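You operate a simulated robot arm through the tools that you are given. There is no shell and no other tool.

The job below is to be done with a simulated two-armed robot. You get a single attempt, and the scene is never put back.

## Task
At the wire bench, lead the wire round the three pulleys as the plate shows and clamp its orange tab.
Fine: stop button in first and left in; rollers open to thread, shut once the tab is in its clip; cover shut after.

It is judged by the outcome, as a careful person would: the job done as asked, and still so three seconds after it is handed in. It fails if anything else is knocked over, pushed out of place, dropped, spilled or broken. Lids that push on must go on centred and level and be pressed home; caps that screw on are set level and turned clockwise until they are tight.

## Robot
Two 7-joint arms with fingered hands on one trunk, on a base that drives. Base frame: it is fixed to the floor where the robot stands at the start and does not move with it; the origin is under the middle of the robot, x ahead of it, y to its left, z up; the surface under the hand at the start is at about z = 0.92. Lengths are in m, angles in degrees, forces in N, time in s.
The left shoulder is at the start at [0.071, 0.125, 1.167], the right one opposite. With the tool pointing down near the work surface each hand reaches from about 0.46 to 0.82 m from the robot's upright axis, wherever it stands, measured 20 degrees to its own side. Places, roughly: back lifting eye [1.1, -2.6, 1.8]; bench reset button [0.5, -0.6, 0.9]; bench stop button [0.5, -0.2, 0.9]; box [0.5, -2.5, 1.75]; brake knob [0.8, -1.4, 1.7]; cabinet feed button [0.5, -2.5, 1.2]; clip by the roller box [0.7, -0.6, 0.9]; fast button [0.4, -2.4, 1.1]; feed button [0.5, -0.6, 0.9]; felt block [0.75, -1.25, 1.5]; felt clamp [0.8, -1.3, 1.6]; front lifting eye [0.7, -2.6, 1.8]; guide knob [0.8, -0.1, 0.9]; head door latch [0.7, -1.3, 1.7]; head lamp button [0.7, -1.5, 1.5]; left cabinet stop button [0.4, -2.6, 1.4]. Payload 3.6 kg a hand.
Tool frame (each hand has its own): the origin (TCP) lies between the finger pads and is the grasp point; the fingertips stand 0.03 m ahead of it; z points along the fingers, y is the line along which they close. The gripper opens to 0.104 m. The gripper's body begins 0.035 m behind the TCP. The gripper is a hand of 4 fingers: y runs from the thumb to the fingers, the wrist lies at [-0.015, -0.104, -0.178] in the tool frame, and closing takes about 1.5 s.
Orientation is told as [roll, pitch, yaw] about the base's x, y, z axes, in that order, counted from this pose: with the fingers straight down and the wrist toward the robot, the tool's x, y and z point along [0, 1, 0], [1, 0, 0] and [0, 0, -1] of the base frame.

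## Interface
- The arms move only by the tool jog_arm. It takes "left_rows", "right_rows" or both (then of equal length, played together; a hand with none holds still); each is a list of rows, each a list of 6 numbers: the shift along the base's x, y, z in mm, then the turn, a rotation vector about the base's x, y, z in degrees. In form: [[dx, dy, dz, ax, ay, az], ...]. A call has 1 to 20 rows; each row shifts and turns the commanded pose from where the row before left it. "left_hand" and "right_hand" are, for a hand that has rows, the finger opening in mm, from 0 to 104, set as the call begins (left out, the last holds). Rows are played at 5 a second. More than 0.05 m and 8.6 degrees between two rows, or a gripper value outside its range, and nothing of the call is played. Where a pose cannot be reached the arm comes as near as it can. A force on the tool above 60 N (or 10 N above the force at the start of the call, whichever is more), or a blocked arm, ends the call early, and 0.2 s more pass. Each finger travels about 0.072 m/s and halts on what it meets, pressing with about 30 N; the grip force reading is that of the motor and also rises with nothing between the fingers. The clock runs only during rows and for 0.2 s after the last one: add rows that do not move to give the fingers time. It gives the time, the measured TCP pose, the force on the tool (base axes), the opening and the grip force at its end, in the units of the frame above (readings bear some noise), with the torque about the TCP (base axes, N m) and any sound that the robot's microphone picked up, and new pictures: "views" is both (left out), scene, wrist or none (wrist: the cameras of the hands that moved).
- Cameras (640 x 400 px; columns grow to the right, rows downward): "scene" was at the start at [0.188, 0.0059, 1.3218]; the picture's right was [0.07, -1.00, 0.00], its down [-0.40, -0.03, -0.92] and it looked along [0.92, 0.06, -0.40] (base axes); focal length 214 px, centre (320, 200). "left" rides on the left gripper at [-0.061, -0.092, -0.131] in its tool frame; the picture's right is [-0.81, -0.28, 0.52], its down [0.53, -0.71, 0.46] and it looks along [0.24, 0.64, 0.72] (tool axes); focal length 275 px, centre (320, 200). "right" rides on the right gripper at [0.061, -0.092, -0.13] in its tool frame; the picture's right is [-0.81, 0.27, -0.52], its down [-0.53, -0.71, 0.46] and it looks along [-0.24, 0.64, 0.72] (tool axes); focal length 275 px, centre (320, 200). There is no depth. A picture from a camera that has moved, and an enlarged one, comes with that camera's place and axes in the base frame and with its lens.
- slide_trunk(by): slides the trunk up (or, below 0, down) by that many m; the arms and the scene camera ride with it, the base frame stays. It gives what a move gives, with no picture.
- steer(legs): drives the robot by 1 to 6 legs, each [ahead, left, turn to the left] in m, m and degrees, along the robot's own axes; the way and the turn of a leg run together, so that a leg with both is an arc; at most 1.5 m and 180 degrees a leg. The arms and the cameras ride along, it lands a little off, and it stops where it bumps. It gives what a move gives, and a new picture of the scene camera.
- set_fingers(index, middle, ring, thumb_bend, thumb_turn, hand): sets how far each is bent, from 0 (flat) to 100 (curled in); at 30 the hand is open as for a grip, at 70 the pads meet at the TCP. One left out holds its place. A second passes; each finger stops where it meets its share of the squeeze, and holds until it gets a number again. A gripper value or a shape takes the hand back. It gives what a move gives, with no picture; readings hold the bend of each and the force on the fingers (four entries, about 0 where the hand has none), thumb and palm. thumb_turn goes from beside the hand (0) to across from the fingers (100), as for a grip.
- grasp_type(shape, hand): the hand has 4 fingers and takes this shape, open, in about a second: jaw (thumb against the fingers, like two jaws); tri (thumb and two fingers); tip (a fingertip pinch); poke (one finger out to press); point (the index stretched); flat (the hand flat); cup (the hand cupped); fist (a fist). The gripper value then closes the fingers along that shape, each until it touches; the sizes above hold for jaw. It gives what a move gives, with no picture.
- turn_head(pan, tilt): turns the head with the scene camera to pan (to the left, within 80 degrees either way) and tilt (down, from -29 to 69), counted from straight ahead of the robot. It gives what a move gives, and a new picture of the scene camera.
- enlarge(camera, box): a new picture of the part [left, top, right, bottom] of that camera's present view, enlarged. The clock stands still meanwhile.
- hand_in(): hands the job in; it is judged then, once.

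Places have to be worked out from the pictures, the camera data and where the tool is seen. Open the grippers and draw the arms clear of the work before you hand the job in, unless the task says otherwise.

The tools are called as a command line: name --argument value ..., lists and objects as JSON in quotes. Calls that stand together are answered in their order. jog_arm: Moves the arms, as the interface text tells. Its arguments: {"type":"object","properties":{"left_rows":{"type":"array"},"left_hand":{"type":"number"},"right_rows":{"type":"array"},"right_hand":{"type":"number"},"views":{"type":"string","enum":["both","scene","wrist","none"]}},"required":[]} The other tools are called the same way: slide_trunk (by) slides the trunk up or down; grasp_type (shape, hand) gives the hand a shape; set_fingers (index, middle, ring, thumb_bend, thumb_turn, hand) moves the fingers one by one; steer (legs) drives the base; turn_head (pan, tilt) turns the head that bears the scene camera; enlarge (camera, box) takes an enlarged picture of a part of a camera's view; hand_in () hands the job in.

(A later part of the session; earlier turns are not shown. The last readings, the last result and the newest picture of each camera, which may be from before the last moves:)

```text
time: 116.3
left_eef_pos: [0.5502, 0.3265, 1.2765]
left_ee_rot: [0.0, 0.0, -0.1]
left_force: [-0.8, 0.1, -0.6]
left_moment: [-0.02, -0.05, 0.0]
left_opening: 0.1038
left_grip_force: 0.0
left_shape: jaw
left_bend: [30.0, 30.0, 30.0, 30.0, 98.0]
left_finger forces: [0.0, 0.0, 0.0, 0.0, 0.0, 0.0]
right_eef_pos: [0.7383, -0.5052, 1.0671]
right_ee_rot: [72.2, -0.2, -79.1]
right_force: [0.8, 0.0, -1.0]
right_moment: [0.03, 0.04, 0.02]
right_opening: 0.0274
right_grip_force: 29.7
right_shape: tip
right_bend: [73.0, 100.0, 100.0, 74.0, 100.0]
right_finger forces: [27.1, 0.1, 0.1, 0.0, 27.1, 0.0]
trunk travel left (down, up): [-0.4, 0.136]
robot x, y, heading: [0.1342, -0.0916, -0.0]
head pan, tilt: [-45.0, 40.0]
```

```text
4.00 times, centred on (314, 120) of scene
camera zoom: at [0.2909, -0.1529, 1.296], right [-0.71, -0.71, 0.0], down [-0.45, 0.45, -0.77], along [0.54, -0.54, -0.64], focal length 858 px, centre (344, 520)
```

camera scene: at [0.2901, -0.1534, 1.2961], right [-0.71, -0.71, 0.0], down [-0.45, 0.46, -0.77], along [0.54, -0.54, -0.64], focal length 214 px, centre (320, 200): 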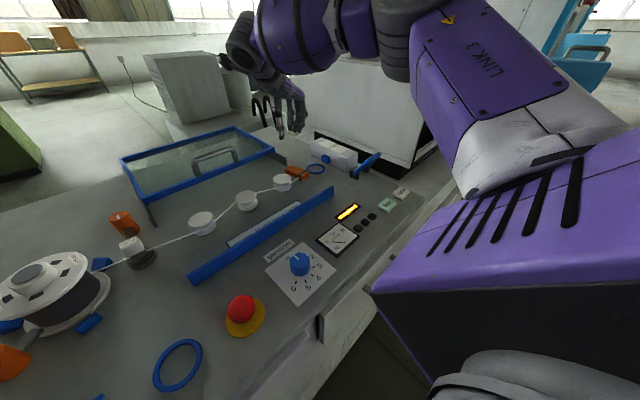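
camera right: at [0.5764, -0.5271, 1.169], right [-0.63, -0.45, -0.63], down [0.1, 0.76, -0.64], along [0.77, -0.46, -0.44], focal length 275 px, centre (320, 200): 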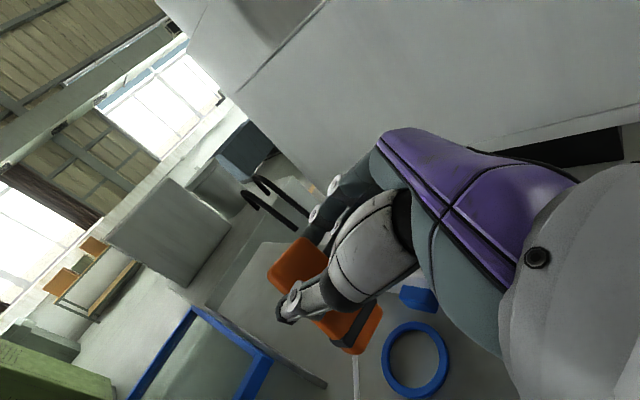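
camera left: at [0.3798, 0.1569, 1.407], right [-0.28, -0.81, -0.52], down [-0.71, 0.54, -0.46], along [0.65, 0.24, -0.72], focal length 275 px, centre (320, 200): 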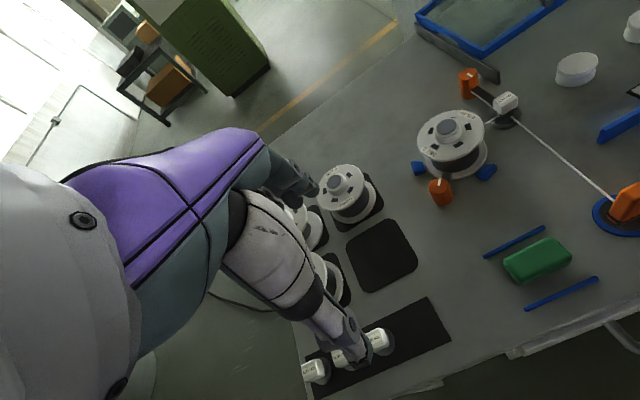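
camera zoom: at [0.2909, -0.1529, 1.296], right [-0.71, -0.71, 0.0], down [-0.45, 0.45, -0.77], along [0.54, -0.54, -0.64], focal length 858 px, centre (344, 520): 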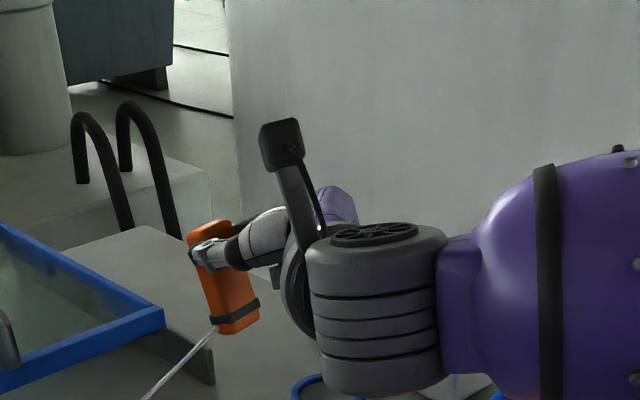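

The lean is now about 10°. I rotate another 8° about the pinch and 6° in yaw, and then carry the tab over the ring.

jog_arm --right_rows '[[-1, -0.2, 0, 1.53, -7.85, 0], [0.7, -2.9, 0, 0, 0, 6], [-6, -9.5, 0, 0, 0, 0], [-6, -9.5, 0, 0, 0, 0], [-6, -9.5, 0, 0, 0, 0], [-6, -9.5, 0, 0, 0, 0], [-6, -9.5, 0, 0, 0, 0], [-6, -9.5, 0, 0, 0, 0], [-6, -10, 0, 0, 0, 0], [0, 0, 0, 0, 0, 0]]'

enlarge --camera "scene" --box '[250, 80, 378, 180]'

enlarge --camera "right" --box '[200, 150, 520, 390]'

```text
time: 118.5
left_eef_pos: [0.5508, 0.3273, 1.2773]
left_ee_rot: [0.0, 0.0, -0.1]
left_force: [0.2, 0.2, -0.3]
left_moment: [0.01, -0.03, 0.02]
left_opening: 0.1038
left_grip_force: 0.0
left_shape: jaw
left_bend: [30.0, 30.0, 30.0, 30.0, 98.0]
left_finger forces: [0.0, 0.0, 0.0, 0.0, 0.0, 0.1]
right_eef_pos: [0.7026, -0.5827, 1.1237]
right_ee_rot: [80.6, 0.0, -73.1]
right_force: [0.1, 0.5, -0.2]
right_moment: [0.0, 0.03, 0.01]
right_opening: 0.0274
right_grip_force: 30.1
right_shape: tip
right_bend: [73.0, 100.0, 100.0, 74.0, 100.0]
right_finger forces: [27.1, 0.1, 0.0, 0.0, 27.2, 0.1]
right hand out of reach, approached as far as the arm can: row 1, 2
trunk travel left (down, up): [-0.4, 0.136]
robot x, y, heading: [0.1316, -0.0921, 0.1]
head pan, tilt: [-45.0, 40.0]
camera scene: at [0.2909, -0.1529, 1.296], right [-0.71, -0.71, 0.0], down [-0.45, 0.45, -0.77], along [0.54, -0.54, -0.64], focal length 214 px, centre (320, 200)
camera right: at [0.5608, -0.5295, 1.2066], right [-0.54, -0.45, -0.71], down [0.14, 0.79, -0.6], along [0.83, -0.42, -0.36], focal length 275 px, centre (320, 200)
```

scene: 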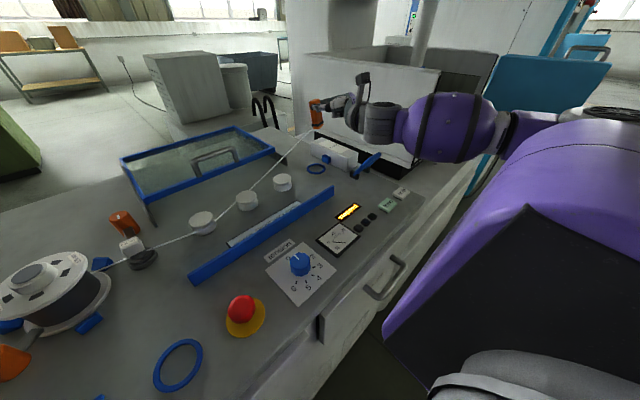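
right: 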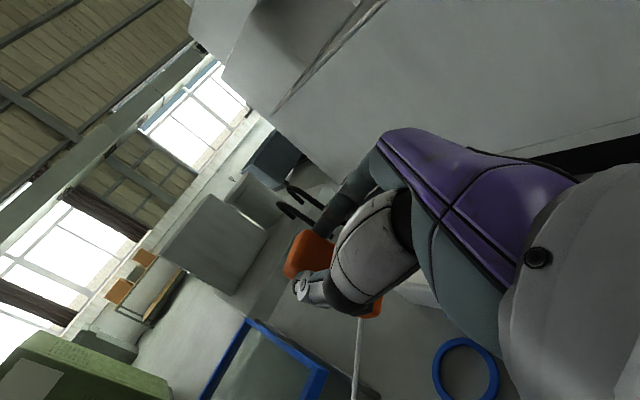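

```text
4.00 times, centred on (314, 130) of scene
camera zoom: at [0.2909, -0.1529, 1.296], right [-0.71, -0.71, 0.0], down [-0.45, 0.45, -0.77], along [0.54, -0.54, -0.64], focal length 858 px, centre (344, 480)
```

zoom: 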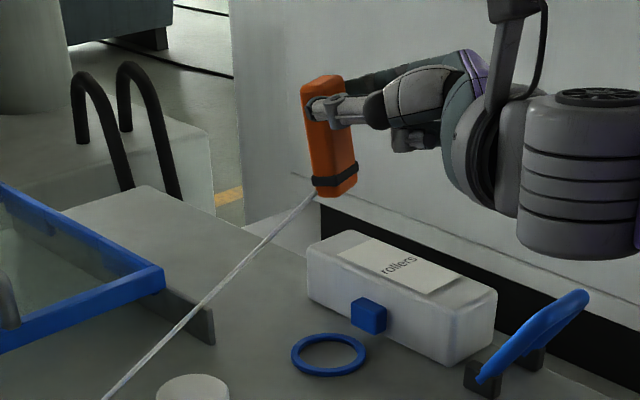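

```text
1.67 times, centred on (360, 270) of right
camera zoom: at [0.5608, -0.5295, 1.2066], right [-0.54, -0.45, -0.71], down [0.14, 0.79, -0.6], along [0.83, -0.42, -0.36], focal length 459 px, centre (253, 83)
```

zoom: 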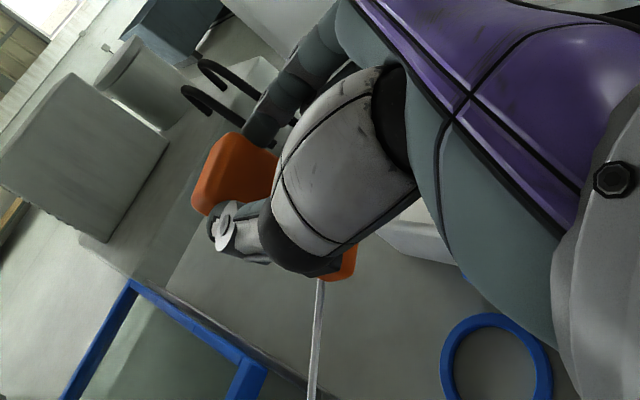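

The hand rose higher than intended (z 1.124). I check the wire at pulley 3 immediately.

enlarge --camera "scene" --box '[180, 120, 340, 240]'

```text
3.33 times, centred on (260, 180) of scene
camera zoom: at [0.2909, -0.1529, 1.296], right [-0.71, -0.71, 0.0], down [-0.45, 0.45, -0.77], along [0.54, -0.54, -0.64], focal length 715 px, centre (520, 267)
```

zoom: 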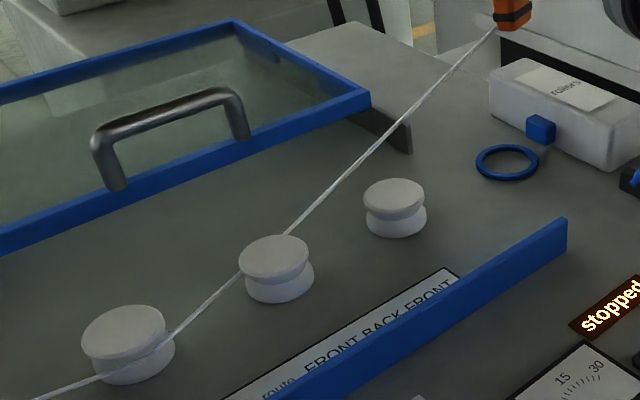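

The wire slipped over the top of pulley 3 when the hand rose, so that last wrap must be redone: I'll bring the tab back over to the front of pulley 3. First I rotate the hand back to about 57° at this height, a posture known to be reachable.

jog_arm --right_rows '[[1, 0, 0, -2.33, 7.65, -2], [1, 0, 0, -2.2, 7.7, -2], [1, 0, 0, -2.0, 7.75, -2], [0, 0, 0, 0, 0, 0]]' --views "none"

enlarge --camera "scene" --box '[230, 70, 390, 190]'

```text
time: 119.5
left_eef_pos: [0.5496, 0.3267, 1.2766]
left_ee_rot: [0.0, 0.0, -0.1]
left_force: [0.0, 0.3, -0.7]
left_moment: [0.01, -0.04, 0.0]
left_opening: 0.1036
left_grip_force: 0.1
left_shape: jaw
left_bend: [30.0, 30.0, 30.0, 30.0, 98.0]
left_finger forces: [0.1, 0.1, 0.0, 0.1, 0.0, 0.0]
right_eef_pos: [0.7049, -0.5836, 1.1242]
right_ee_rot: [56.4, -0.9, -79.0]
right_force: [0.2, 0.1, -0.9]
right_moment: [0.0, 0.01, 0.01]
right_opening: 0.0273
right_grip_force: 30.4
right_shape: tip
right_bend: [73.0, 100.0, 100.0, 74.0, 100.0]
right_finger forces: [27.1, 0.1, 0.0, 0.1, 27.1, 0.0]
trunk travel left (down, up): [-0.4, 0.136]
robot x, y, heading: [0.1346, -0.0933, 0.1]
head pan, tilt: [-45.0, 40.0]
```

```text
3.33 times, centred on (310, 130) of scene
camera zoom: at [0.2905, -0.1532, 1.296], right [-0.71, -0.71, 0.0], down [-0.45, 0.46, -0.77], along [0.54, -0.54, -0.64], focal length 715 px, centre (353, 433)
```

zoom: 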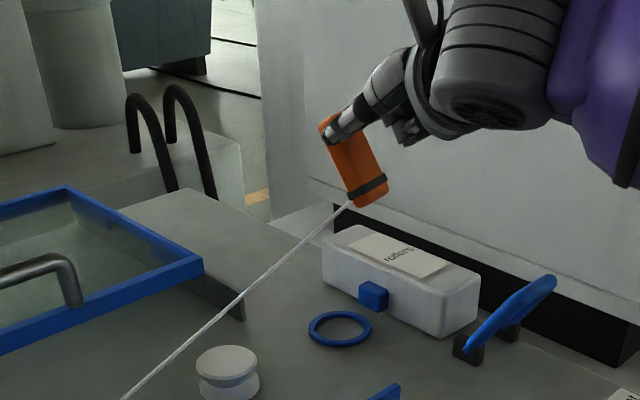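

I drive back 10 cm and left 8.5 cm so the wire swings over pulley 3 to its front side, with the tab still high.

steer --legs '[[-0.1, 0.085, 0]]'

enlarge --camera "scene" --box '[200, 80, 392, 210]'

```text
time: 120.9
left_eef_pos: [0.4507, 0.4101, 1.2767]
left_ee_rot: [0.0, 0.1, 0.0]
left_force: [0.6, 0.6, -0.3]
left_moment: [-0.01, -0.02, 0.0]
left_opening: 0.1038
left_grip_force: 0.0
left_shape: jaw
left_bend: [30.0, 30.0, 30.0, 30.0, 98.0]
left_finger forces: [0.0, 0.1, 0.0, 0.1, 0.0, 0.1]
right_eef_pos: [0.6069, -0.4983, 1.1242]
right_ee_rot: [56.5, -0.8, -78.9]
right_force: [-1.1, -0.4, -0.1]
right_moment: [0.01, 0.01, -0.01]
right_opening: 0.0276
right_grip_force: 30.3
right_shape: tip
right_bend: [73.0, 100.0, 100.0, 74.0, 100.0]
right_finger forces: [27.1, 0.1, 0.0, 0.1, 27.3, 0.0]
trunk travel left (down, up): [-0.4, 0.136]
robot x, y, heading: [0.0359, -0.01, -0.0]
head pan, tilt: [-45.0, 40.0]
camera scene: at [0.1917, -0.0687, 1.2961], right [-0.71, -0.71, 0.0], down [-0.45, 0.45, -0.77], along [0.54, -0.54, -0.64], focal length 214 px, centre (320, 200)
```

scene: 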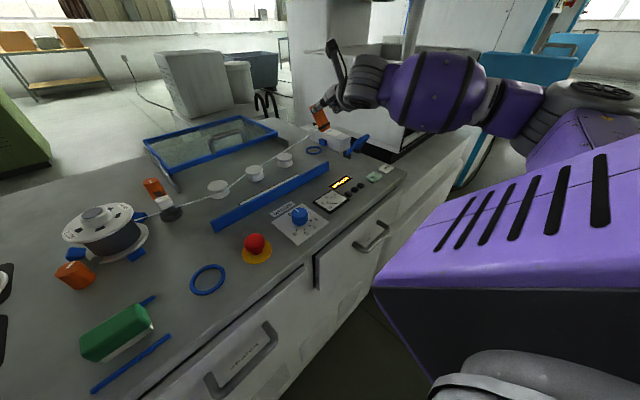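

```text
3.08 times, centred on (296, 145) of scene
camera zoom: at [0.1917, -0.0687, 1.2961], right [-0.71, -0.71, 0.0], down [-0.45, 0.45, -0.77], along [0.54, -0.54, -0.64], focal length 660 px, centre (394, 369)
```

zoom: 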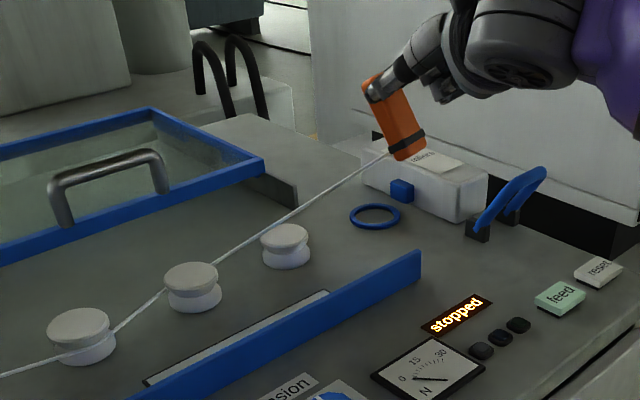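

The wire is still round pulleys 1 and 2, and the tab is now in front of pulley 3. I lower it promptly.

jog_arm --right_rows '[[0, 0, -20, 0, 0, 0], [0, 0, -20, 0, 0, 0], [0, 0, -20, 0, 0, 0], [0, 0, -20, 0, 0, 0], [0, 0, -15, 0, 0, 0], [0, 0, -12, 0, 0, 0], [0, 0, 0, 0, 0, 0]]' --views "none"

enlarge --camera "scene" --box '[200, 100, 392, 230]'

```text
time: 122.5
left_eef_pos: [0.4515, 0.4092, 1.2768]
left_ee_rot: [0.0, 0.0, 0.1]
left_force: [0.0, -0.2, 0.5]
left_moment: [-0.02, 0.01, 0.0]
left_opening: 0.1036
left_grip_force: 0.1
left_shape: jaw
left_bend: [30.0, 30.0, 30.0, 30.0, 98.0]
left_finger forces: [0.0, 0.0, 0.0, 0.0, 0.0, 0.0]
right_eef_pos: [0.6088, -0.4981, 1.0186]
right_ee_rot: [56.6, -0.9, -78.8]
right_force: [6.6, -2.4, 10.8]
right_moment: [-0.08, -0.26, -0.02]
right_opening: 0.0282
right_grip_force: 30.0
right_shape: tip
right_bend: [73.0, 100.0, 100.0, 75.0, 99.0]
right_finger forces: [30.0, 0.1, 0.0, 0.0, 27.4, 0.0]
trunk travel left (down, up): [-0.4, 0.136]
robot x, y, heading: [0.0396, -0.0074, 0.1]
head pan, tilt: [-45.0, 40.0]
```

```text
3.08 times, centred on (296, 165) of scene
camera zoom: at [0.192, -0.0687, 1.2962], right [-0.71, -0.71, 0.0], down [-0.45, 0.45, -0.77], along [0.54, -0.54, -0.64], focal length 660 px, centre (394, 308)
```

zoom: 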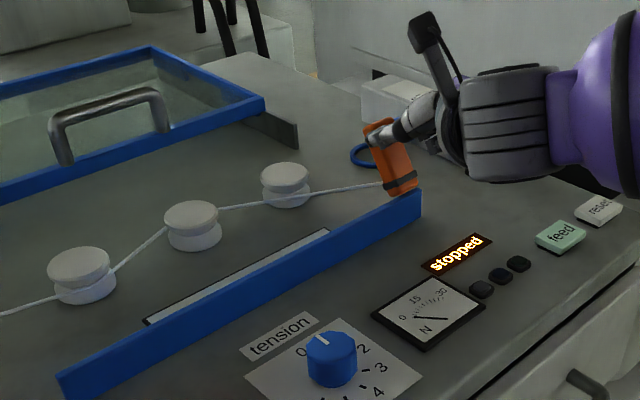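

The wire is back in front of pulley 3. The tab's base touched the top of the front panel, so I lift slightly, move 35 mm back from the panel and lower behind it.

jog_arm --right_rows '[[2, 0, 8, 0, 0, 0], [11, 0, 0, 0, 0, 0], [11, 0, 0, 0, 0, 0], [11, 0, 0, 0, 0, 0], [0, 0, -8, 0, 0, 0], [0, 0, -8, 0, 0, 0], [0, 0, 0, 0, 0, 0]]' --views "none"

enlarge --camera "scene" --box '[260, 110, 388, 200]'

```text
time: 124.1
left_eef_pos: [0.4518, 0.4107, 1.277]
left_ee_rot: [0.0, 0.1, 0.0]
left_force: [0.3, -0.4, 1.1]
left_moment: [0.01, -0.01, -0.03]
left_opening: 0.1038
left_grip_force: 0.0
left_shape: jaw
left_bend: [30.0, 30.0, 30.0, 30.0, 98.0]
left_finger forces: [0.0, 0.0, 0.0, 0.0, 0.0, 0.1]
right_eef_pos: [0.6423, -0.4991, 1.0082]
right_ee_rot: [56.5, -0.9, -78.9]
right_force: [0.0, 0.3, -1.2]
right_moment: [-0.01, -0.02, 0.01]
right_opening: 0.0277
right_grip_force: 29.8
right_shape: tip
right_bend: [73.0, 100.0, 100.0, 75.0, 100.0]
right_finger forces: [29.7, 0.0, 0.0, 0.0, 29.7, 0.1]
trunk travel left (down, up): [-0.4, 0.136]
robot x, y, heading: [0.0358, -0.0106, 0.0]
head pan, tilt: [-45.0, 40.0]
```

```text
4.44 times, centred on (324, 155) of scene
camera zoom: at [0.1921, -0.0691, 1.296], right [-0.71, -0.71, 0.0], down [-0.45, 0.45, -0.77], along [0.54, -0.54, -0.64], focal length 953 px, centre (302, 400)
```

zoom: 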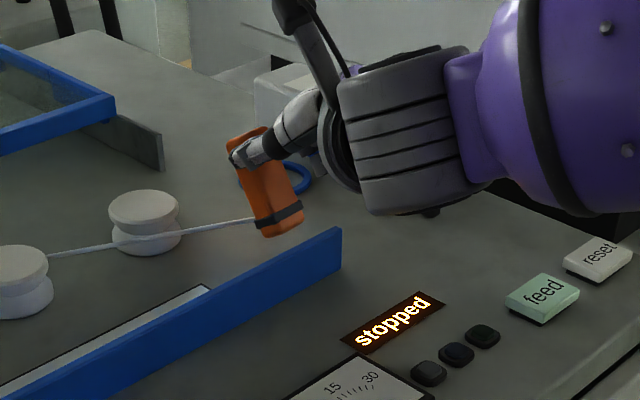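

The tab leans about 27° in the pinch. I lower it 10 mm and push its foot gently against the back of the fixed front panel, which will swing the tab upright in the pinch.

jog_arm --right_rows '[[0, 0, -5, 0, 0, 0], [0, 0, -5, 0, 0, 0], [-7, 0, 0, 0, 0, 0], [-7, 0, 0, 0, 0, 0], [-7, 0, 0, 0, 0, 0], [-6, 0, 0, 0, 0, 0], [-6, 0, 0.5, 0, 0, 0], [-5, 0, 0.5, 0, 0, 0], [0, 0, 0, 0, 0, 0]]' --views "none"

enlarge --camera "scene" --box '[260, 110, 388, 200]'

```text
time: 126.1
left_eef_pos: [0.4515, 0.4111, 1.276]
left_ee_rot: [0.0, 0.0, 0.0]
left_force: [0.1, -0.5, 0.8]
left_moment: [0.02, 0.01, -0.01]
left_opening: 0.1034
left_grip_force: 0.1
left_shape: jaw
left_bend: [30.0, 30.0, 30.0, 30.0, 98.0]
left_finger forces: [0.0, 0.0, 0.1, 0.1, 0.0, 0.1]
right_eef_pos: [0.6049, -0.4998, 1.0001]
right_ee_rot: [56.6, -0.9, -78.9]
right_force: [2.6, 0.2, 0.1]
right_moment: [0.01, -0.17, -0.01]
right_opening: 0.0275
right_grip_force: 29.9
right_shape: tip
right_bend: [73.0, 100.0, 100.0, 75.0, 100.0]
right_finger forces: [29.8, 0.1, 0.1, 0.0, 29.0, 0.0]
trunk travel left (down, up): [-0.4, 0.136]
robot x, y, heading: [0.0363, -0.0071, 0.2]
head pan, tilt: [-45.0, 40.0]
```

```text
4.44 times, centred on (324, 155) of scene
camera zoom: at [0.1925, -0.069, 1.296], right [-0.71, -0.71, 0.0], down [-0.45, 0.45, -0.77], along [0.54, -0.54, -0.64], focal length 953 px, centre (302, 400)
```

zoom: 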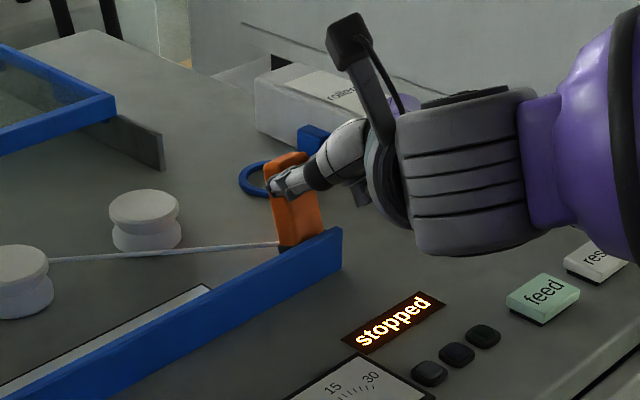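

Contact with the panel is at 2.6 N and the tab is swinging upright. I push on in small steps until it lies flush against the panel's back face.

jog_arm --right_rows '[[-3, 0, 0.5, 0, 0, 0], [-3, 0, 0.5, 0, 0, 0], [-3, 0, 0.5, 0, 0, 0], [0, 0, 0, 0, 0, 0]]' --views "none"

enlarge --camera "scene" --box '[290, 120, 354, 170]'

enlarge --camera "right" --box '[200, 150, 460, 370]'

```text
time: 127.1
left_eef_pos: [0.4522, 0.4102, 1.2768]
left_ee_rot: [0.0, 0.0, 0.0]
left_force: [0.7, 0.1, 0.4]
left_moment: [-0.04, 0.01, 0.0]
left_opening: 0.1037
left_grip_force: 0.1
left_shape: jaw
left_bend: [30.0, 30.0, 30.0, 30.0, 98.0]
left_finger forces: [0.0, 0.1, 0.0, 0.0, 0.0, 0.0]
right_eef_pos: [0.596, -0.4992, 1.0003]
right_ee_rot: [56.5, -0.8, -78.9]
right_force: [4.3, -0.6, 0.3]
right_moment: [-0.04, -0.25, -0.04]
right_opening: 0.0278
right_grip_force: 30.1
right_shape: tip
right_bend: [73.0, 100.0, 100.0, 75.0, 100.0]
right_finger forces: [29.9, 0.1, 0.1, 0.0, 28.3, 0.1]
trunk travel left (down, up): [-0.4, 0.136]
robot x, y, heading: [0.0383, -0.006, -0.1]
head pan, tilt: [-45.0, 40.0]
```

```text
8.00 times, centred on (322, 145) of scene
camera zoom: at [0.1926, -0.0691, 1.2959], right [-0.71, -0.71, 0.0], down [-0.45, 0.45, -0.77], along [0.54, -0.54, -0.64], focal length 1716 px, centre (304, 640)
```

zoom: 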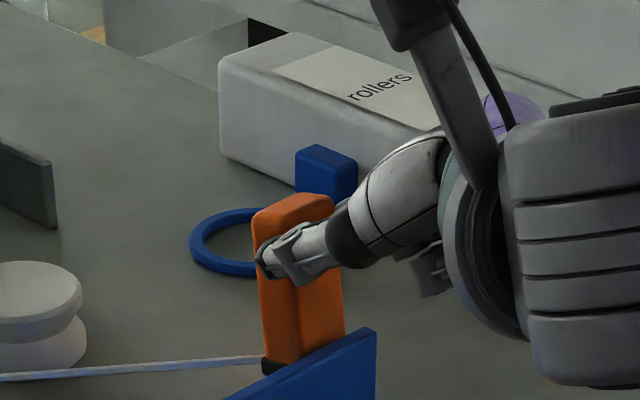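

```text
1.82 times, centred on (330, 260) of right
camera zoom: at [0.5029, -0.4215, 1.1238], right [-0.81, -0.44, -0.39], down [-0.05, 0.71, -0.71], along [0.59, -0.55, -0.59], focal length 500 px, centre (302, 91)
```

zoom: 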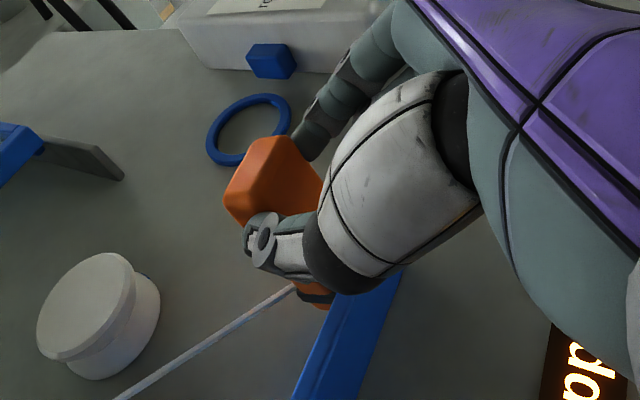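

About 4° of lean remains at 4 N. I push 4 mm more.

jog_arm --right_rows '[[-2, 0, 0, 0, 0, 0], [-2, 0, 0, 0, 0, 0], [-1, 0, 0, 0, 0, 0], [0, 0, 0, 0, 0, 0]]' --views "none"

enlarge --camera "scene" --box '[290, 120, 354, 170]'

```text
time: 128.1
left_eef_pos: [0.4503, 0.4101, 1.2762]
left_ee_rot: [0.0, 0.0, -0.1]
left_force: [-0.3, 0.3, -0.6]
left_moment: [0.0, 0.02, 0.03]
left_opening: 0.1039
left_grip_force: 0.1
left_shape: jaw
left_bend: [30.0, 30.0, 30.0, 30.0, 98.0]
left_finger forces: [0.0, 0.1, 0.1, 0.1, 0.0, 0.0]
right_eef_pos: [0.5895, -0.499, 1.0004]
right_ee_rot: [56.5, -0.8, -78.8]
right_force: [3.5, -1.0, -0.9]
right_moment: [-0.01, -0.2, -0.09]
right_opening: 0.0278
right_grip_force: 30.2
right_shape: tip
right_bend: [73.0, 100.0, 100.0, 75.0, 100.0]
right_finger forces: [29.6, 0.0, 0.0, 0.0, 28.6, 0.0]
trunk travel left (down, up): [-0.4, 0.136]
robot x, y, heading: [0.0383, -0.0052, 0.1]
head pan, tilt: [-45.0, 40.0]
```

```text
8.00 times, centred on (322, 145) of scene
camera zoom: at [0.1925, -0.0691, 1.2959], right [-0.71, -0.71, 0.0], down [-0.45, 0.45, -0.77], along [0.54, -0.54, -0.64], focal length 1716 px, centre (304, 640)
```

zoom: 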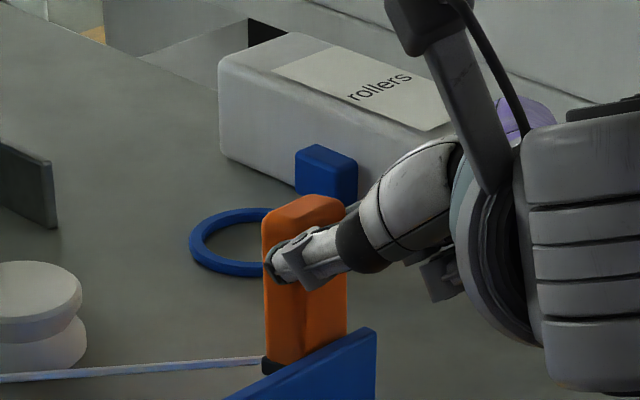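

The tab is now upright in the pinch within about a degree. I back away from the panel 30 mm and lift 4 mm, then check that it stays upright.

jog_arm --right_rows '[[3, 0, 2, 0, 0, 0], [9, 0, 2, 0, 0, 0], [9, 0, 0, 0, 0, 0], [9, 0, 0, 0, 0, 0], [0, 0, 0, 0, 0, 0]]' --views "none"

enlarge --camera "scene" --box '[284, 116, 348, 166]'

enlarge --camera "right" --box '[200, 150, 460, 370]'

```text
time: 129.3
left_eef_pos: [0.4498, 0.4096, 1.2772]
left_ee_rot: [0.0, 0.0, 0.1]
left_force: [-0.7, 0.3, -0.7]
left_moment: [0.02, 0.0, 0.0]
left_opening: 0.1039
left_grip_force: 0.1
left_shape: jaw
left_bend: [30.0, 30.0, 30.0, 30.0, 98.0]
left_finger forces: [0.1, 0.0, 0.0, 0.0, 0.1, 0.0]
right_eef_pos: [0.6195, -0.4987, 1.0066]
right_ee_rot: [56.6, -0.9, -78.9]
right_force: [-0.4, 1.1, -0.4]
right_moment: [-0.02, 0.0, -0.01]
right_opening: 0.0276
right_grip_force: 29.9
right_shape: tip
right_bend: [73.0, 100.0, 100.0, 75.0, 100.0]
right_finger forces: [29.8, 0.1, 0.0, 0.0, 29.7, 0.1]
trunk travel left (down, up): [-0.4, 0.136]
robot x, y, heading: [0.0377, -0.0091, 0.1]
head pan, tilt: [-45.0, 40.0]
```

```text
8.00 times, centred on (316, 141) of scene
camera zoom: at [0.192, -0.0691, 1.296], right [-0.71, -0.71, 0.0], down [-0.45, 0.45, -0.77], along [0.54, -0.54, -0.64], focal length 1716 px, centre (352, 672)
```

zoom: 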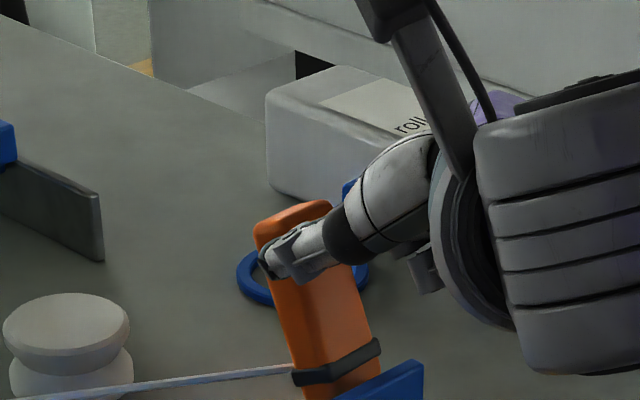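

```text
1.82 times, centred on (330, 260) of right
camera zoom: at [0.5273, -0.4215, 1.1287], right [-0.81, -0.44, -0.39], down [-0.05, 0.71, -0.7], along [0.59, -0.55, -0.59], focal length 500 px, centre (302, 91)
```

zoom: 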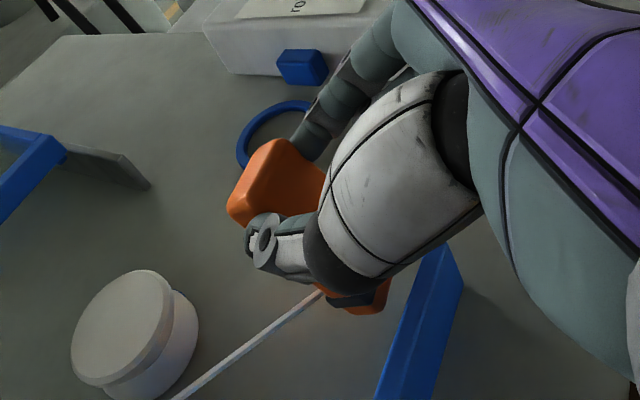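

Releasing the panel, the tab sprang back to about 15°, so part of the rotation was elastic. I push again, this time about 11 mm past upright, to compensate.

jog_arm --right_rows '[[-10, 0, -2, 0, 0, 0], [-10, 0, -2, 0, 0, 0], [-7, 0, -1, 0, 0, 0], [-4, 0, 0, 0, 0, 0], [-4, 0, 0, 0, 0, 0], [-3, 0, 0, 0, 0, 0], [-3, 0, 0, 0, 0, 0], [0, 0, 0, 0, 0, 0]]' --views "none"

enlarge --camera "scene" --box '[290, 120, 354, 170]'

```text
time: 131.1
left_eef_pos: [0.4523, 0.4101, 1.276]
left_ee_rot: [-0.1, 0.0, -0.1]
left_force: [-0.3, -0.4, -0.3]
left_moment: [0.01, -0.03, 0.0]
left_opening: 0.1035
left_grip_force: 0.0
left_shape: jaw
left_bend: [30.0, 30.0, 30.0, 30.0, 98.0]
left_finger forces: [0.1, 0.1, 0.0, 0.0, 0.0, 0.0]
right_eef_pos: [0.5795, -0.4978, 1.0002]
right_ee_rot: [56.5, -0.8, -78.8]
right_force: [6.3, -2.1, 0.1]
right_moment: [-0.11, -0.24, -0.21]
right_opening: 0.0278
right_grip_force: 30.3
right_shape: tip
right_bend: [73.0, 100.0, 100.0, 75.0, 100.0]
right_finger forces: [29.8, 0.0, 0.1, 0.1, 27.1, 0.0]
trunk travel left (down, up): [-0.4, 0.136]
robot x, y, heading: [0.0372, -0.0096, 0.3]
head pan, tilt: [-45.0, 40.0]
```

```text
8.00 times, centred on (322, 145) of scene
camera zoom: at [0.1929, -0.0692, 1.2959], right [-0.71, -0.71, 0.0], down [-0.45, 0.45, -0.77], along [0.54, -0.54, -0.64], focal length 1716 px, centre (304, 640)
```

zoom: 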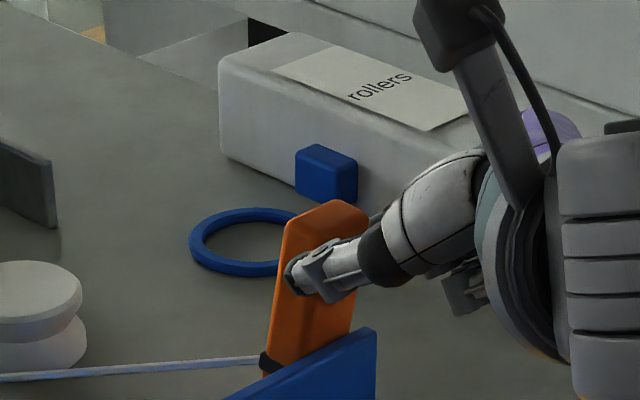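

The tab now leans about 7° toward the robot under 6 N. I push another 7 mm.

jog_arm --right_rows '[[-3, 0, 0, 0, 0, 0], [-2, 0, 0, 0, 0, 0], [-2, 0, 0, 0, 0, 0], [0, 0, 0, 0, 0, 0]]' --views "none"

jog_arm --right_rows '[[8, 0, 3, 0, 0, 0], [10, 0, 2, 0, 0, 0], [10, 0, 0, 0, 0, 0], [10, 0, 0, 0, 0, 0], [0, 0, 0, 0, 0, 0]]' --views "none"

enlarge --camera "scene" --box '[284, 116, 348, 166]'

```text
time: 132.1
left_eef_pos: [0.4528, 0.4106, 1.2771]
left_ee_rot: [-0.1, 0.2, 0.0]
left_force: [0.2, 0.2, 1.0]
left_moment: [-0.03, 0.01, 0.0]
left_opening: 0.1037
left_grip_force: 0.0
left_shape: jaw
left_bend: [30.0, 30.0, 30.0, 30.0, 98.0]
left_finger forces: [0.1, 0.0, 0.0, 0.1, 0.0, 0.0]
right_eef_pos: [0.5724, -0.4984, 0.9987]
right_ee_rot: [56.4, -0.7, -78.9]
right_force: [5.4, -1.3, 0.6]
right_moment: [-0.05, -0.22, -0.16]
right_opening: 0.0281
right_grip_force: 29.7
right_shape: tip
right_bend: [73.0, 100.0, 100.0, 75.0, 99.0]
right_finger forces: [29.0, 0.0, 0.1, 0.0, 27.2, 0.1]
trunk travel left (down, up): [-0.4, 0.136]
robot x, y, heading: [0.0369, -0.0071, -0.0]
head pan, tilt: [-45.0, 40.0]
```

```text
time: 133.3
left_eef_pos: [0.4513, 0.4098, 1.2773]
left_ee_rot: [0.1, -0.1, 0.0]
left_force: [-0.4, 0.3, -0.1]
left_moment: [0.0, 0.0, -0.02]
left_opening: 0.1033
left_grip_force: 0.0
left_shape: jaw
left_bend: [30.0, 30.0, 30.0, 30.0, 98.0]
left_finger forces: [0.0, 0.1, 0.0, 0.0, 0.0, 0.0]
right_eef_pos: [0.6099, -0.4981, 1.0056]
right_ee_rot: [56.5, -0.8, -79.0]
right_force: [-0.2, 0.3, -1.1]
right_moment: [0.01, 0.02, -0.01]
right_opening: 0.0275
right_grip_force: 30.2
right_shape: tip
right_bend: [73.0, 100.0, 100.0, 75.0, 100.0]
right_finger forces: [29.2, 0.0, 0.0, 0.0, 29.2, 0.0]
trunk travel left (down, up): [-0.4, 0.136]
robot x, y, heading: [0.0339, -0.0058, -0.0]
head pan, tilt: [-45.0, 40.0]
```

```text
8.00 times, centred on (316, 141) of scene
camera zoom: at [0.192, -0.0691, 1.296], right [-0.71, -0.71, 0.0], down [-0.45, 0.45, -0.77], along [0.54, -0.54, -0.64], focal length 1716 px, centre (352, 672)
```

zoom: 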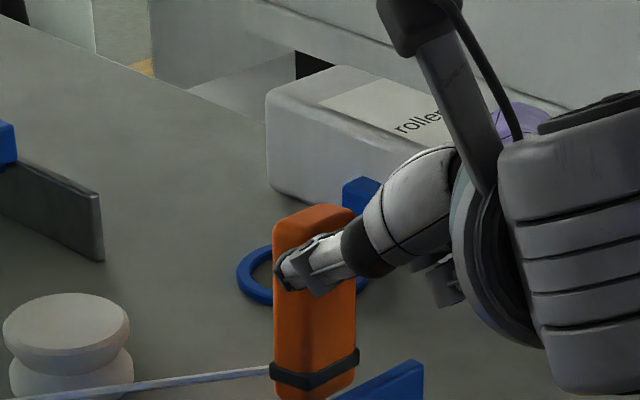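

The tab now hangs upright in the pinch. I drive the base right 8 cm and then forward 9 cm, carrying it round the front of pulley 3 to the ring.

steer --legs '[[0.0, -0.082, 0], [0.088, 0, 0]]'

enlarge --camera "scene" --box '[230, 90, 390, 190]'

enlarge --camera "right" --box '[200, 150, 460, 370]'

```text
time: 135.4
left_eef_pos: [0.5417, 0.3279, 1.2759]
left_ee_rot: [0.0, -0.1, -0.2]
left_force: [0.0, -0.7, -0.2]
left_moment: [0.02, 0.03, 0.03]
left_opening: 0.1039
left_grip_force: 0.0
left_shape: jaw
left_bend: [30.0, 30.0, 30.0, 30.0, 98.0]
left_finger forces: [0.1, 0.0, 0.0, 0.0, 0.0, 0.0]
right_eef_pos: [0.6984, -0.5809, 1.0046]
right_ee_rot: [56.5, -0.7, -79.0]
right_force: [0.3, 0.5, -1.7]
right_moment: [0.02, 0.03, -0.02]
right_opening: 0.0278
right_grip_force: 29.8
right_shape: tip
right_bend: [73.0, 100.0, 100.0, 75.0, 100.0]
right_finger forces: [29.3, 0.0, 0.0, 0.1, 29.2, 0.0]
trunk travel left (down, up): [-0.4, 0.136]
robot x, y, heading: [0.1243, -0.09, -0.1]
head pan, tilt: [-45.0, 40.0]
camera scene: at [0.2814, -0.1519, 1.2959], right [-0.71, -0.71, 0.0], down [-0.45, 0.46, -0.77], along [0.54, -0.54, -0.64], focal length 214 px, centre (320, 200)
```

scene: 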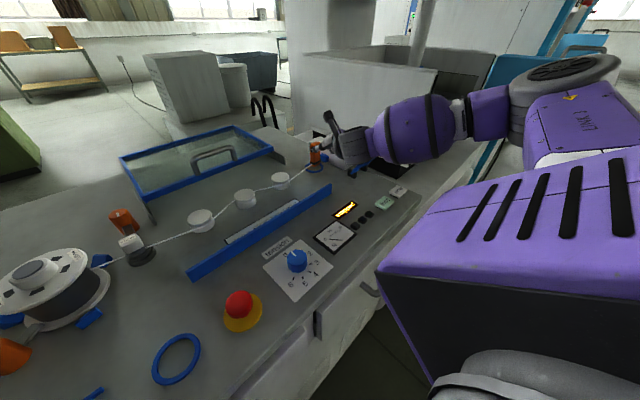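

```text
4.00 times, centred on (310, 140) of scene
camera zoom: at [0.2814, -0.1519, 1.2959], right [-0.71, -0.71, 0.0], down [-0.45, 0.46, -0.77], along [0.54, -0.54, -0.64], focal length 858 px, centre (360, 440)
```

zoom: 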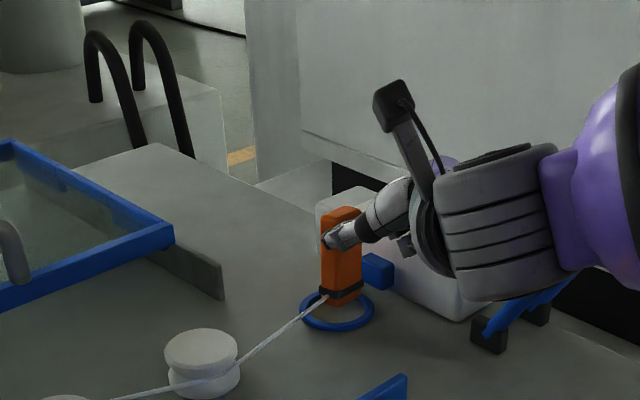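

```text
1.82 times, centred on (330, 260) of right
camera zoom: at [0.606, -0.5038, 1.1273], right [-0.81, -0.44, -0.39], down [-0.05, 0.71, -0.71], along [0.58, -0.55, -0.6], focal length 500 px, centre (302, 91)
```

zoom: 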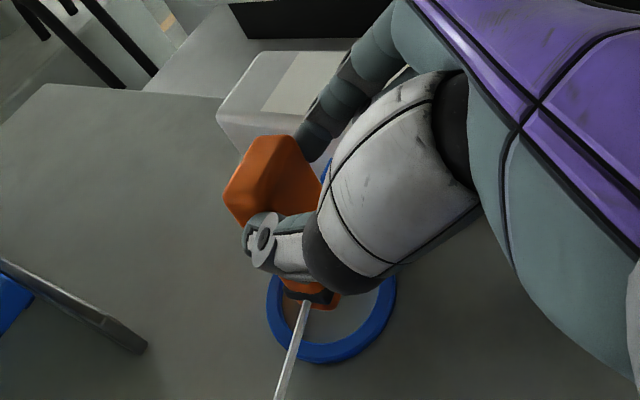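

The tab stands upright over the ring, and the wire wraps pulley 3's front. I shift it 5 mm back toward pulley 3 to centre it and take the pull off the wire, then lower with the trunk.

jog_arm --right_rows '[[0, 3, 0, 0, 0, 0], [0, 3, 0, 0, 0, 0], [0, 0, 0, 0, 0, 0]]' --views "none"

slide_trunk --by -0.011

enlarge --camera "scene" --box '[280, 100, 360, 170]'

enlarge --camera "right" --box '[220, 200, 420, 370]'

```text
time: 136.2
left_eef_pos: [0.5403, 0.327, 1.2764]
left_ee_rot: [-0.1, 0.0, -0.1]
left_force: [0.8, -0.5, -0.1]
left_moment: [0.0, -0.01, 0.01]
left_opening: 0.1038
left_grip_force: 0.0
left_shape: jaw
left_bend: [30.0, 30.0, 30.0, 30.0, 98.0]
left_finger forces: [0.1, 0.0, 0.0, 0.0, 0.1, 0.0]
right_eef_pos: [0.6983, -0.5755, 1.0061]
right_ee_rot: [56.4, -0.9, -79.0]
right_force: [-0.2, -0.4, -2.0]
right_moment: [0.03, 0.03, 0.0]
right_opening: 0.0277
right_grip_force: 30.5
right_shape: tip
right_bend: [73.0, 100.0, 100.0, 75.0, 100.0]
right_finger forces: [29.3, 0.1, 0.0, 0.1, 29.3, 0.1]
trunk travel left (down, up): [-0.4, 0.136]
robot x, y, heading: [0.1216, -0.0948, -0.2]
head pan, tilt: [-45.0, 40.0]
```

```text
time: 136.8
left_eef_pos: [0.5405, 0.3276, 1.2653]
left_ee_rot: [0.0, -0.1, 0.0]
left_force: [-1.1, -0.2, 0.7]
left_moment: [-0.02, 0.0, 0.03]
left_opening: 0.1038
left_grip_force: 0.0
left_shape: jaw
left_bend: [30.0, 30.0, 30.0, 30.0, 98.0]
left_finger forces: [0.0, 0.1, 0.0, 0.0, 0.0, 0.0]
right_eef_pos: [0.6976, -0.5756, 0.9941]
right_ee_rot: [56.5, -0.8, -78.9]
right_force: [-2.1, -0.8, 3.7]
right_moment: [-0.02, -0.05, -0.02]
right_opening: 0.0278
right_grip_force: 30.1
right_shape: tip
right_bend: [73.0, 100.0, 100.0, 75.0, 100.0]
right_finger forces: [29.1, 0.0, 0.0, 0.1, 29.8, 0.0]
trunk travel left (down, up): [-0.389, 0.147]
robot x, y, heading: [0.126, -0.0906, -0.1]
head pan, tilt: [-45.0, 40.0]
```

```text
5.71 times, centred on (320, 135) of scene
camera zoom: at [0.2835, -0.1518, 1.2845], right [-0.71, -0.71, 0.0], down [-0.45, 0.46, -0.77], along [0.54, -0.54, -0.64], focal length 1226 px, centre (320, 571)
```

zoom: 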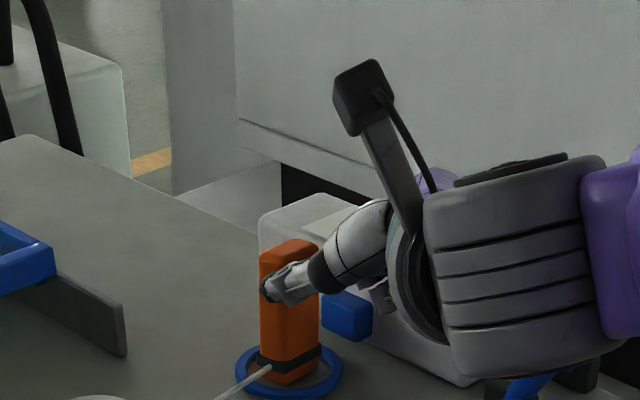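

```text
2.35 times, centred on (320, 285) of right
camera zoom: at [0.6052, -0.4978, 1.117], right [-0.81, -0.44, -0.39], down [-0.05, 0.71, -0.71], along [0.59, -0.55, -0.59], focal length 648 px, centre (320, 0)
```

zoom: 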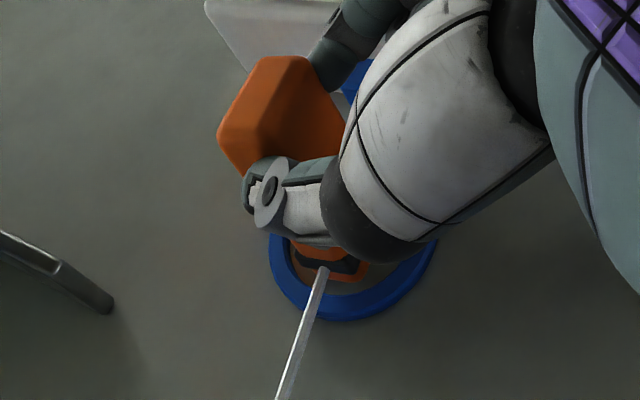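

Contact at about 5 N with the tab upright inside the ring. I press 1.5 mm more to seat the base flat.

slide_trunk --by -0.0015

enlarge --camera "scene" --box '[292, 120, 340, 160]'

```text
time: 137.3
left_eef_pos: [0.5398, 0.3276, 1.2645]
left_ee_rot: [0.0, 0.0, -0.2]
left_force: [0.4, -0.1, -0.3]
left_moment: [-0.01, -0.02, 0.01]
left_opening: 0.1037
left_grip_force: 0.0
left_shape: jaw
left_bend: [30.0, 30.0, 30.0, 30.0, 98.0]
left_finger forces: [0.1, 0.0, 0.1, 0.1, 0.0, 0.0]
right_eef_pos: [0.6977, -0.574, 0.9929]
right_ee_rot: [56.6, -0.7, -79.0]
right_force: [-1.8, 0.3, 7.8]
right_moment: [-0.06, -0.13, -0.01]
right_opening: 0.0281
right_grip_force: 29.9
right_shape: tip
right_bend: [73.0, 100.0, 100.0, 75.0, 100.0]
right_finger forces: [29.2, 0.0, 0.0, 0.0, 30.4, 0.1]
trunk travel left (down, up): [-0.388, 0.149]
robot x, y, heading: [0.1246, -0.0917, 0.0]
head pan, tilt: [-45.0, 40.0]
```

```text
10.00 times, centred on (316, 140) of scene
camera zoom: at [0.2834, -0.1515, 1.2831], right [-0.71, -0.71, 0.0], down [-0.45, 0.45, -0.77], along [0.54, -0.54, -0.64], focal length 2145 px, centre (360, 800)
```

zoom: 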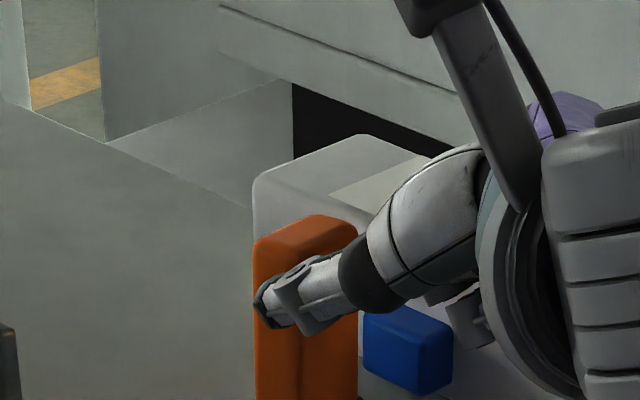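

Seated flat with about 9 N and edges vertical in the picture. I now loosen thumb and index together by only a few units and check.

set_fingers --hand "right" --index 70 --thumb_bend 72

enlarge --camera "scene" --box '[280, 110, 344, 160]'

enlarge --camera "right" --box '[220, 200, 420, 370]'

```text
time: 138.3
left_eef_pos: [0.54, 0.328, 1.2645]
left_ee_rot: [0.0, -0.1, 0.1]
left_force: [0.1, 0.1, -0.1]
left_moment: [0.0, 0.01, -0.02]
left_opening: 0.1033
left_grip_force: 0.1
left_shape: jaw
left_bend: [30.0, 30.0, 30.0, 30.0, 98.0]
left_finger forces: [0.1, 0.0, 0.0, 0.0, 0.1, 0.1]
right_eef_pos: [0.6967, -0.5755, 0.9928]
right_ee_rot: [56.6, -0.8, -79.0]
right_force: [-1.2, 1.2, 4.0]
right_moment: [0.15, -0.06, 0.03]
right_opening: 0.0283
right_grip_force: 10.0
right_shape: fingers
right_bend: [56.0, 100.0, 100.0, 65.0, 100.0]
right_finger forces: [9.3, 0.1, 0.0, 0.0, 10.5, 0.1]
trunk travel left (down, up): [-0.388, 0.149]
robot x, y, heading: [0.1228, -0.0886, 0.1]
head pan, tilt: [-45.0, 40.0]
```

```text
8.00 times, centred on (312, 135) of scene
camera zoom: at [0.2839, -0.1516, 1.283], right [-0.71, -0.71, 0.0], down [-0.45, 0.45, -0.77], along [0.54, -0.54, -0.64], focal length 1716 px, centre (384, 720)
```

zoom: 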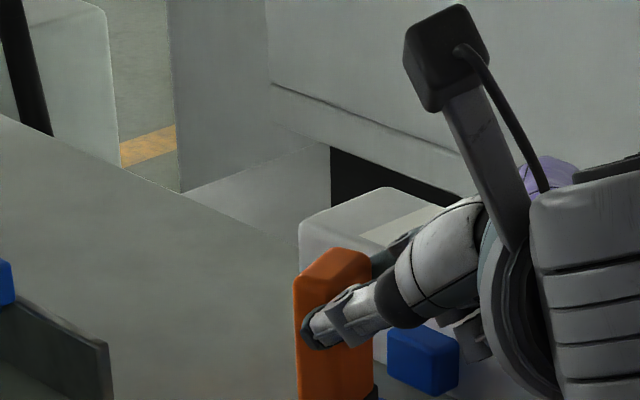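

```text
2.35 times, centred on (320, 285) of right
camera zoom: at [0.6051, -0.4976, 1.1152], right [-0.81, -0.44, -0.39], down [-0.05, 0.71, -0.71], along [0.59, -0.55, -0.59], focal length 648 px, centre (320, 0)
```

zoom: 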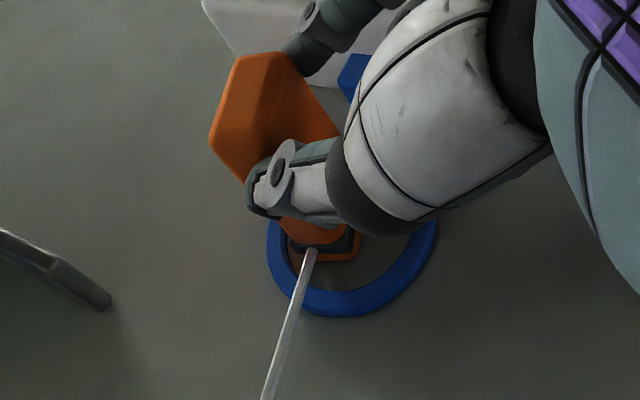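

In this mode the fingers still hold with about 10 N at bends 56/65, and the tab is still vertical. I open both by just three more units.

set_fingers --hand "right" --index 53 --thumb_bend 62

enlarge --camera "scene" --box '[280, 116, 344, 166]'

enlarge --camera "right" --box '[220, 200, 420, 370]'

```text
time: 139.3
left_eef_pos: [0.54, 0.3275, 1.2641]
left_ee_rot: [0.1, 0.0, -0.1]
left_force: [0.5, 0.2, -0.8]
left_moment: [0.03, 0.01, 0.01]
left_opening: 0.1036
left_grip_force: 0.1
left_shape: jaw
left_bend: [30.0, 30.0, 30.0, 30.0, 98.0]
left_finger forces: [0.0, 0.0, 0.0, 0.0, 0.0, 0.0]
right_eef_pos: [0.6976, -0.5763, 0.9926]
right_ee_rot: [56.5, -0.7, -79.0]
right_force: [-0.5, -0.3, -0.4]
right_moment: [0.0, 0.01, 0.0]
right_opening: 0.0336
right_grip_force: 0.4
right_shape: fingers
right_bend: [53.0, 100.0, 100.0, 61.0, 100.0]
right_finger forces: [0.2, 0.0, 0.1, 0.0, 0.3, 0.0]
trunk travel left (down, up): [-0.388, 0.149]
robot x, y, heading: [0.1245, -0.0906, -0.0]
head pan, tilt: [-45.0, 40.0]
```

```text
8.00 times, centred on (312, 141) of scene
camera zoom: at [0.2843, -0.152, 1.2829], right [-0.71, -0.71, 0.0], down [-0.45, 0.46, -0.77], along [0.54, -0.54, -0.64], focal length 1716 px, centre (384, 672)
```

zoom: 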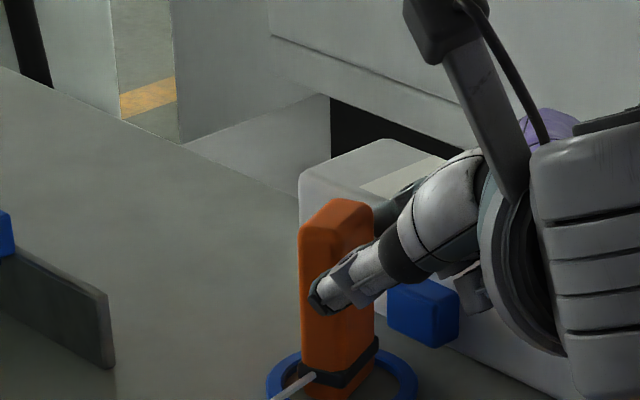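

```text
2.35 times, centred on (320, 285) of right
camera zoom: at [0.6055, -0.4979, 1.1149], right [-0.81, -0.44, -0.39], down [-0.05, 0.71, -0.7], along [0.58, -0.55, -0.6], focal length 648 px, centre (320, 0)
```

zoom: 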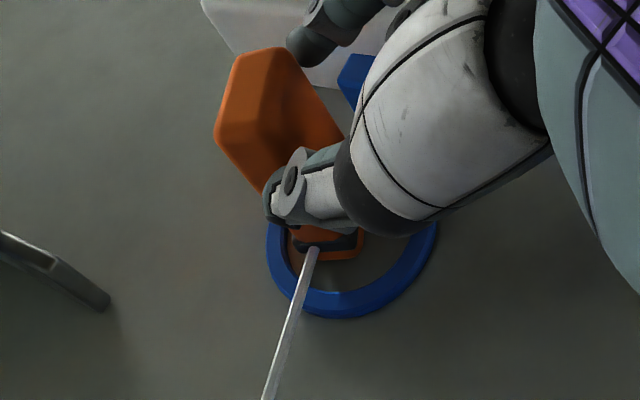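

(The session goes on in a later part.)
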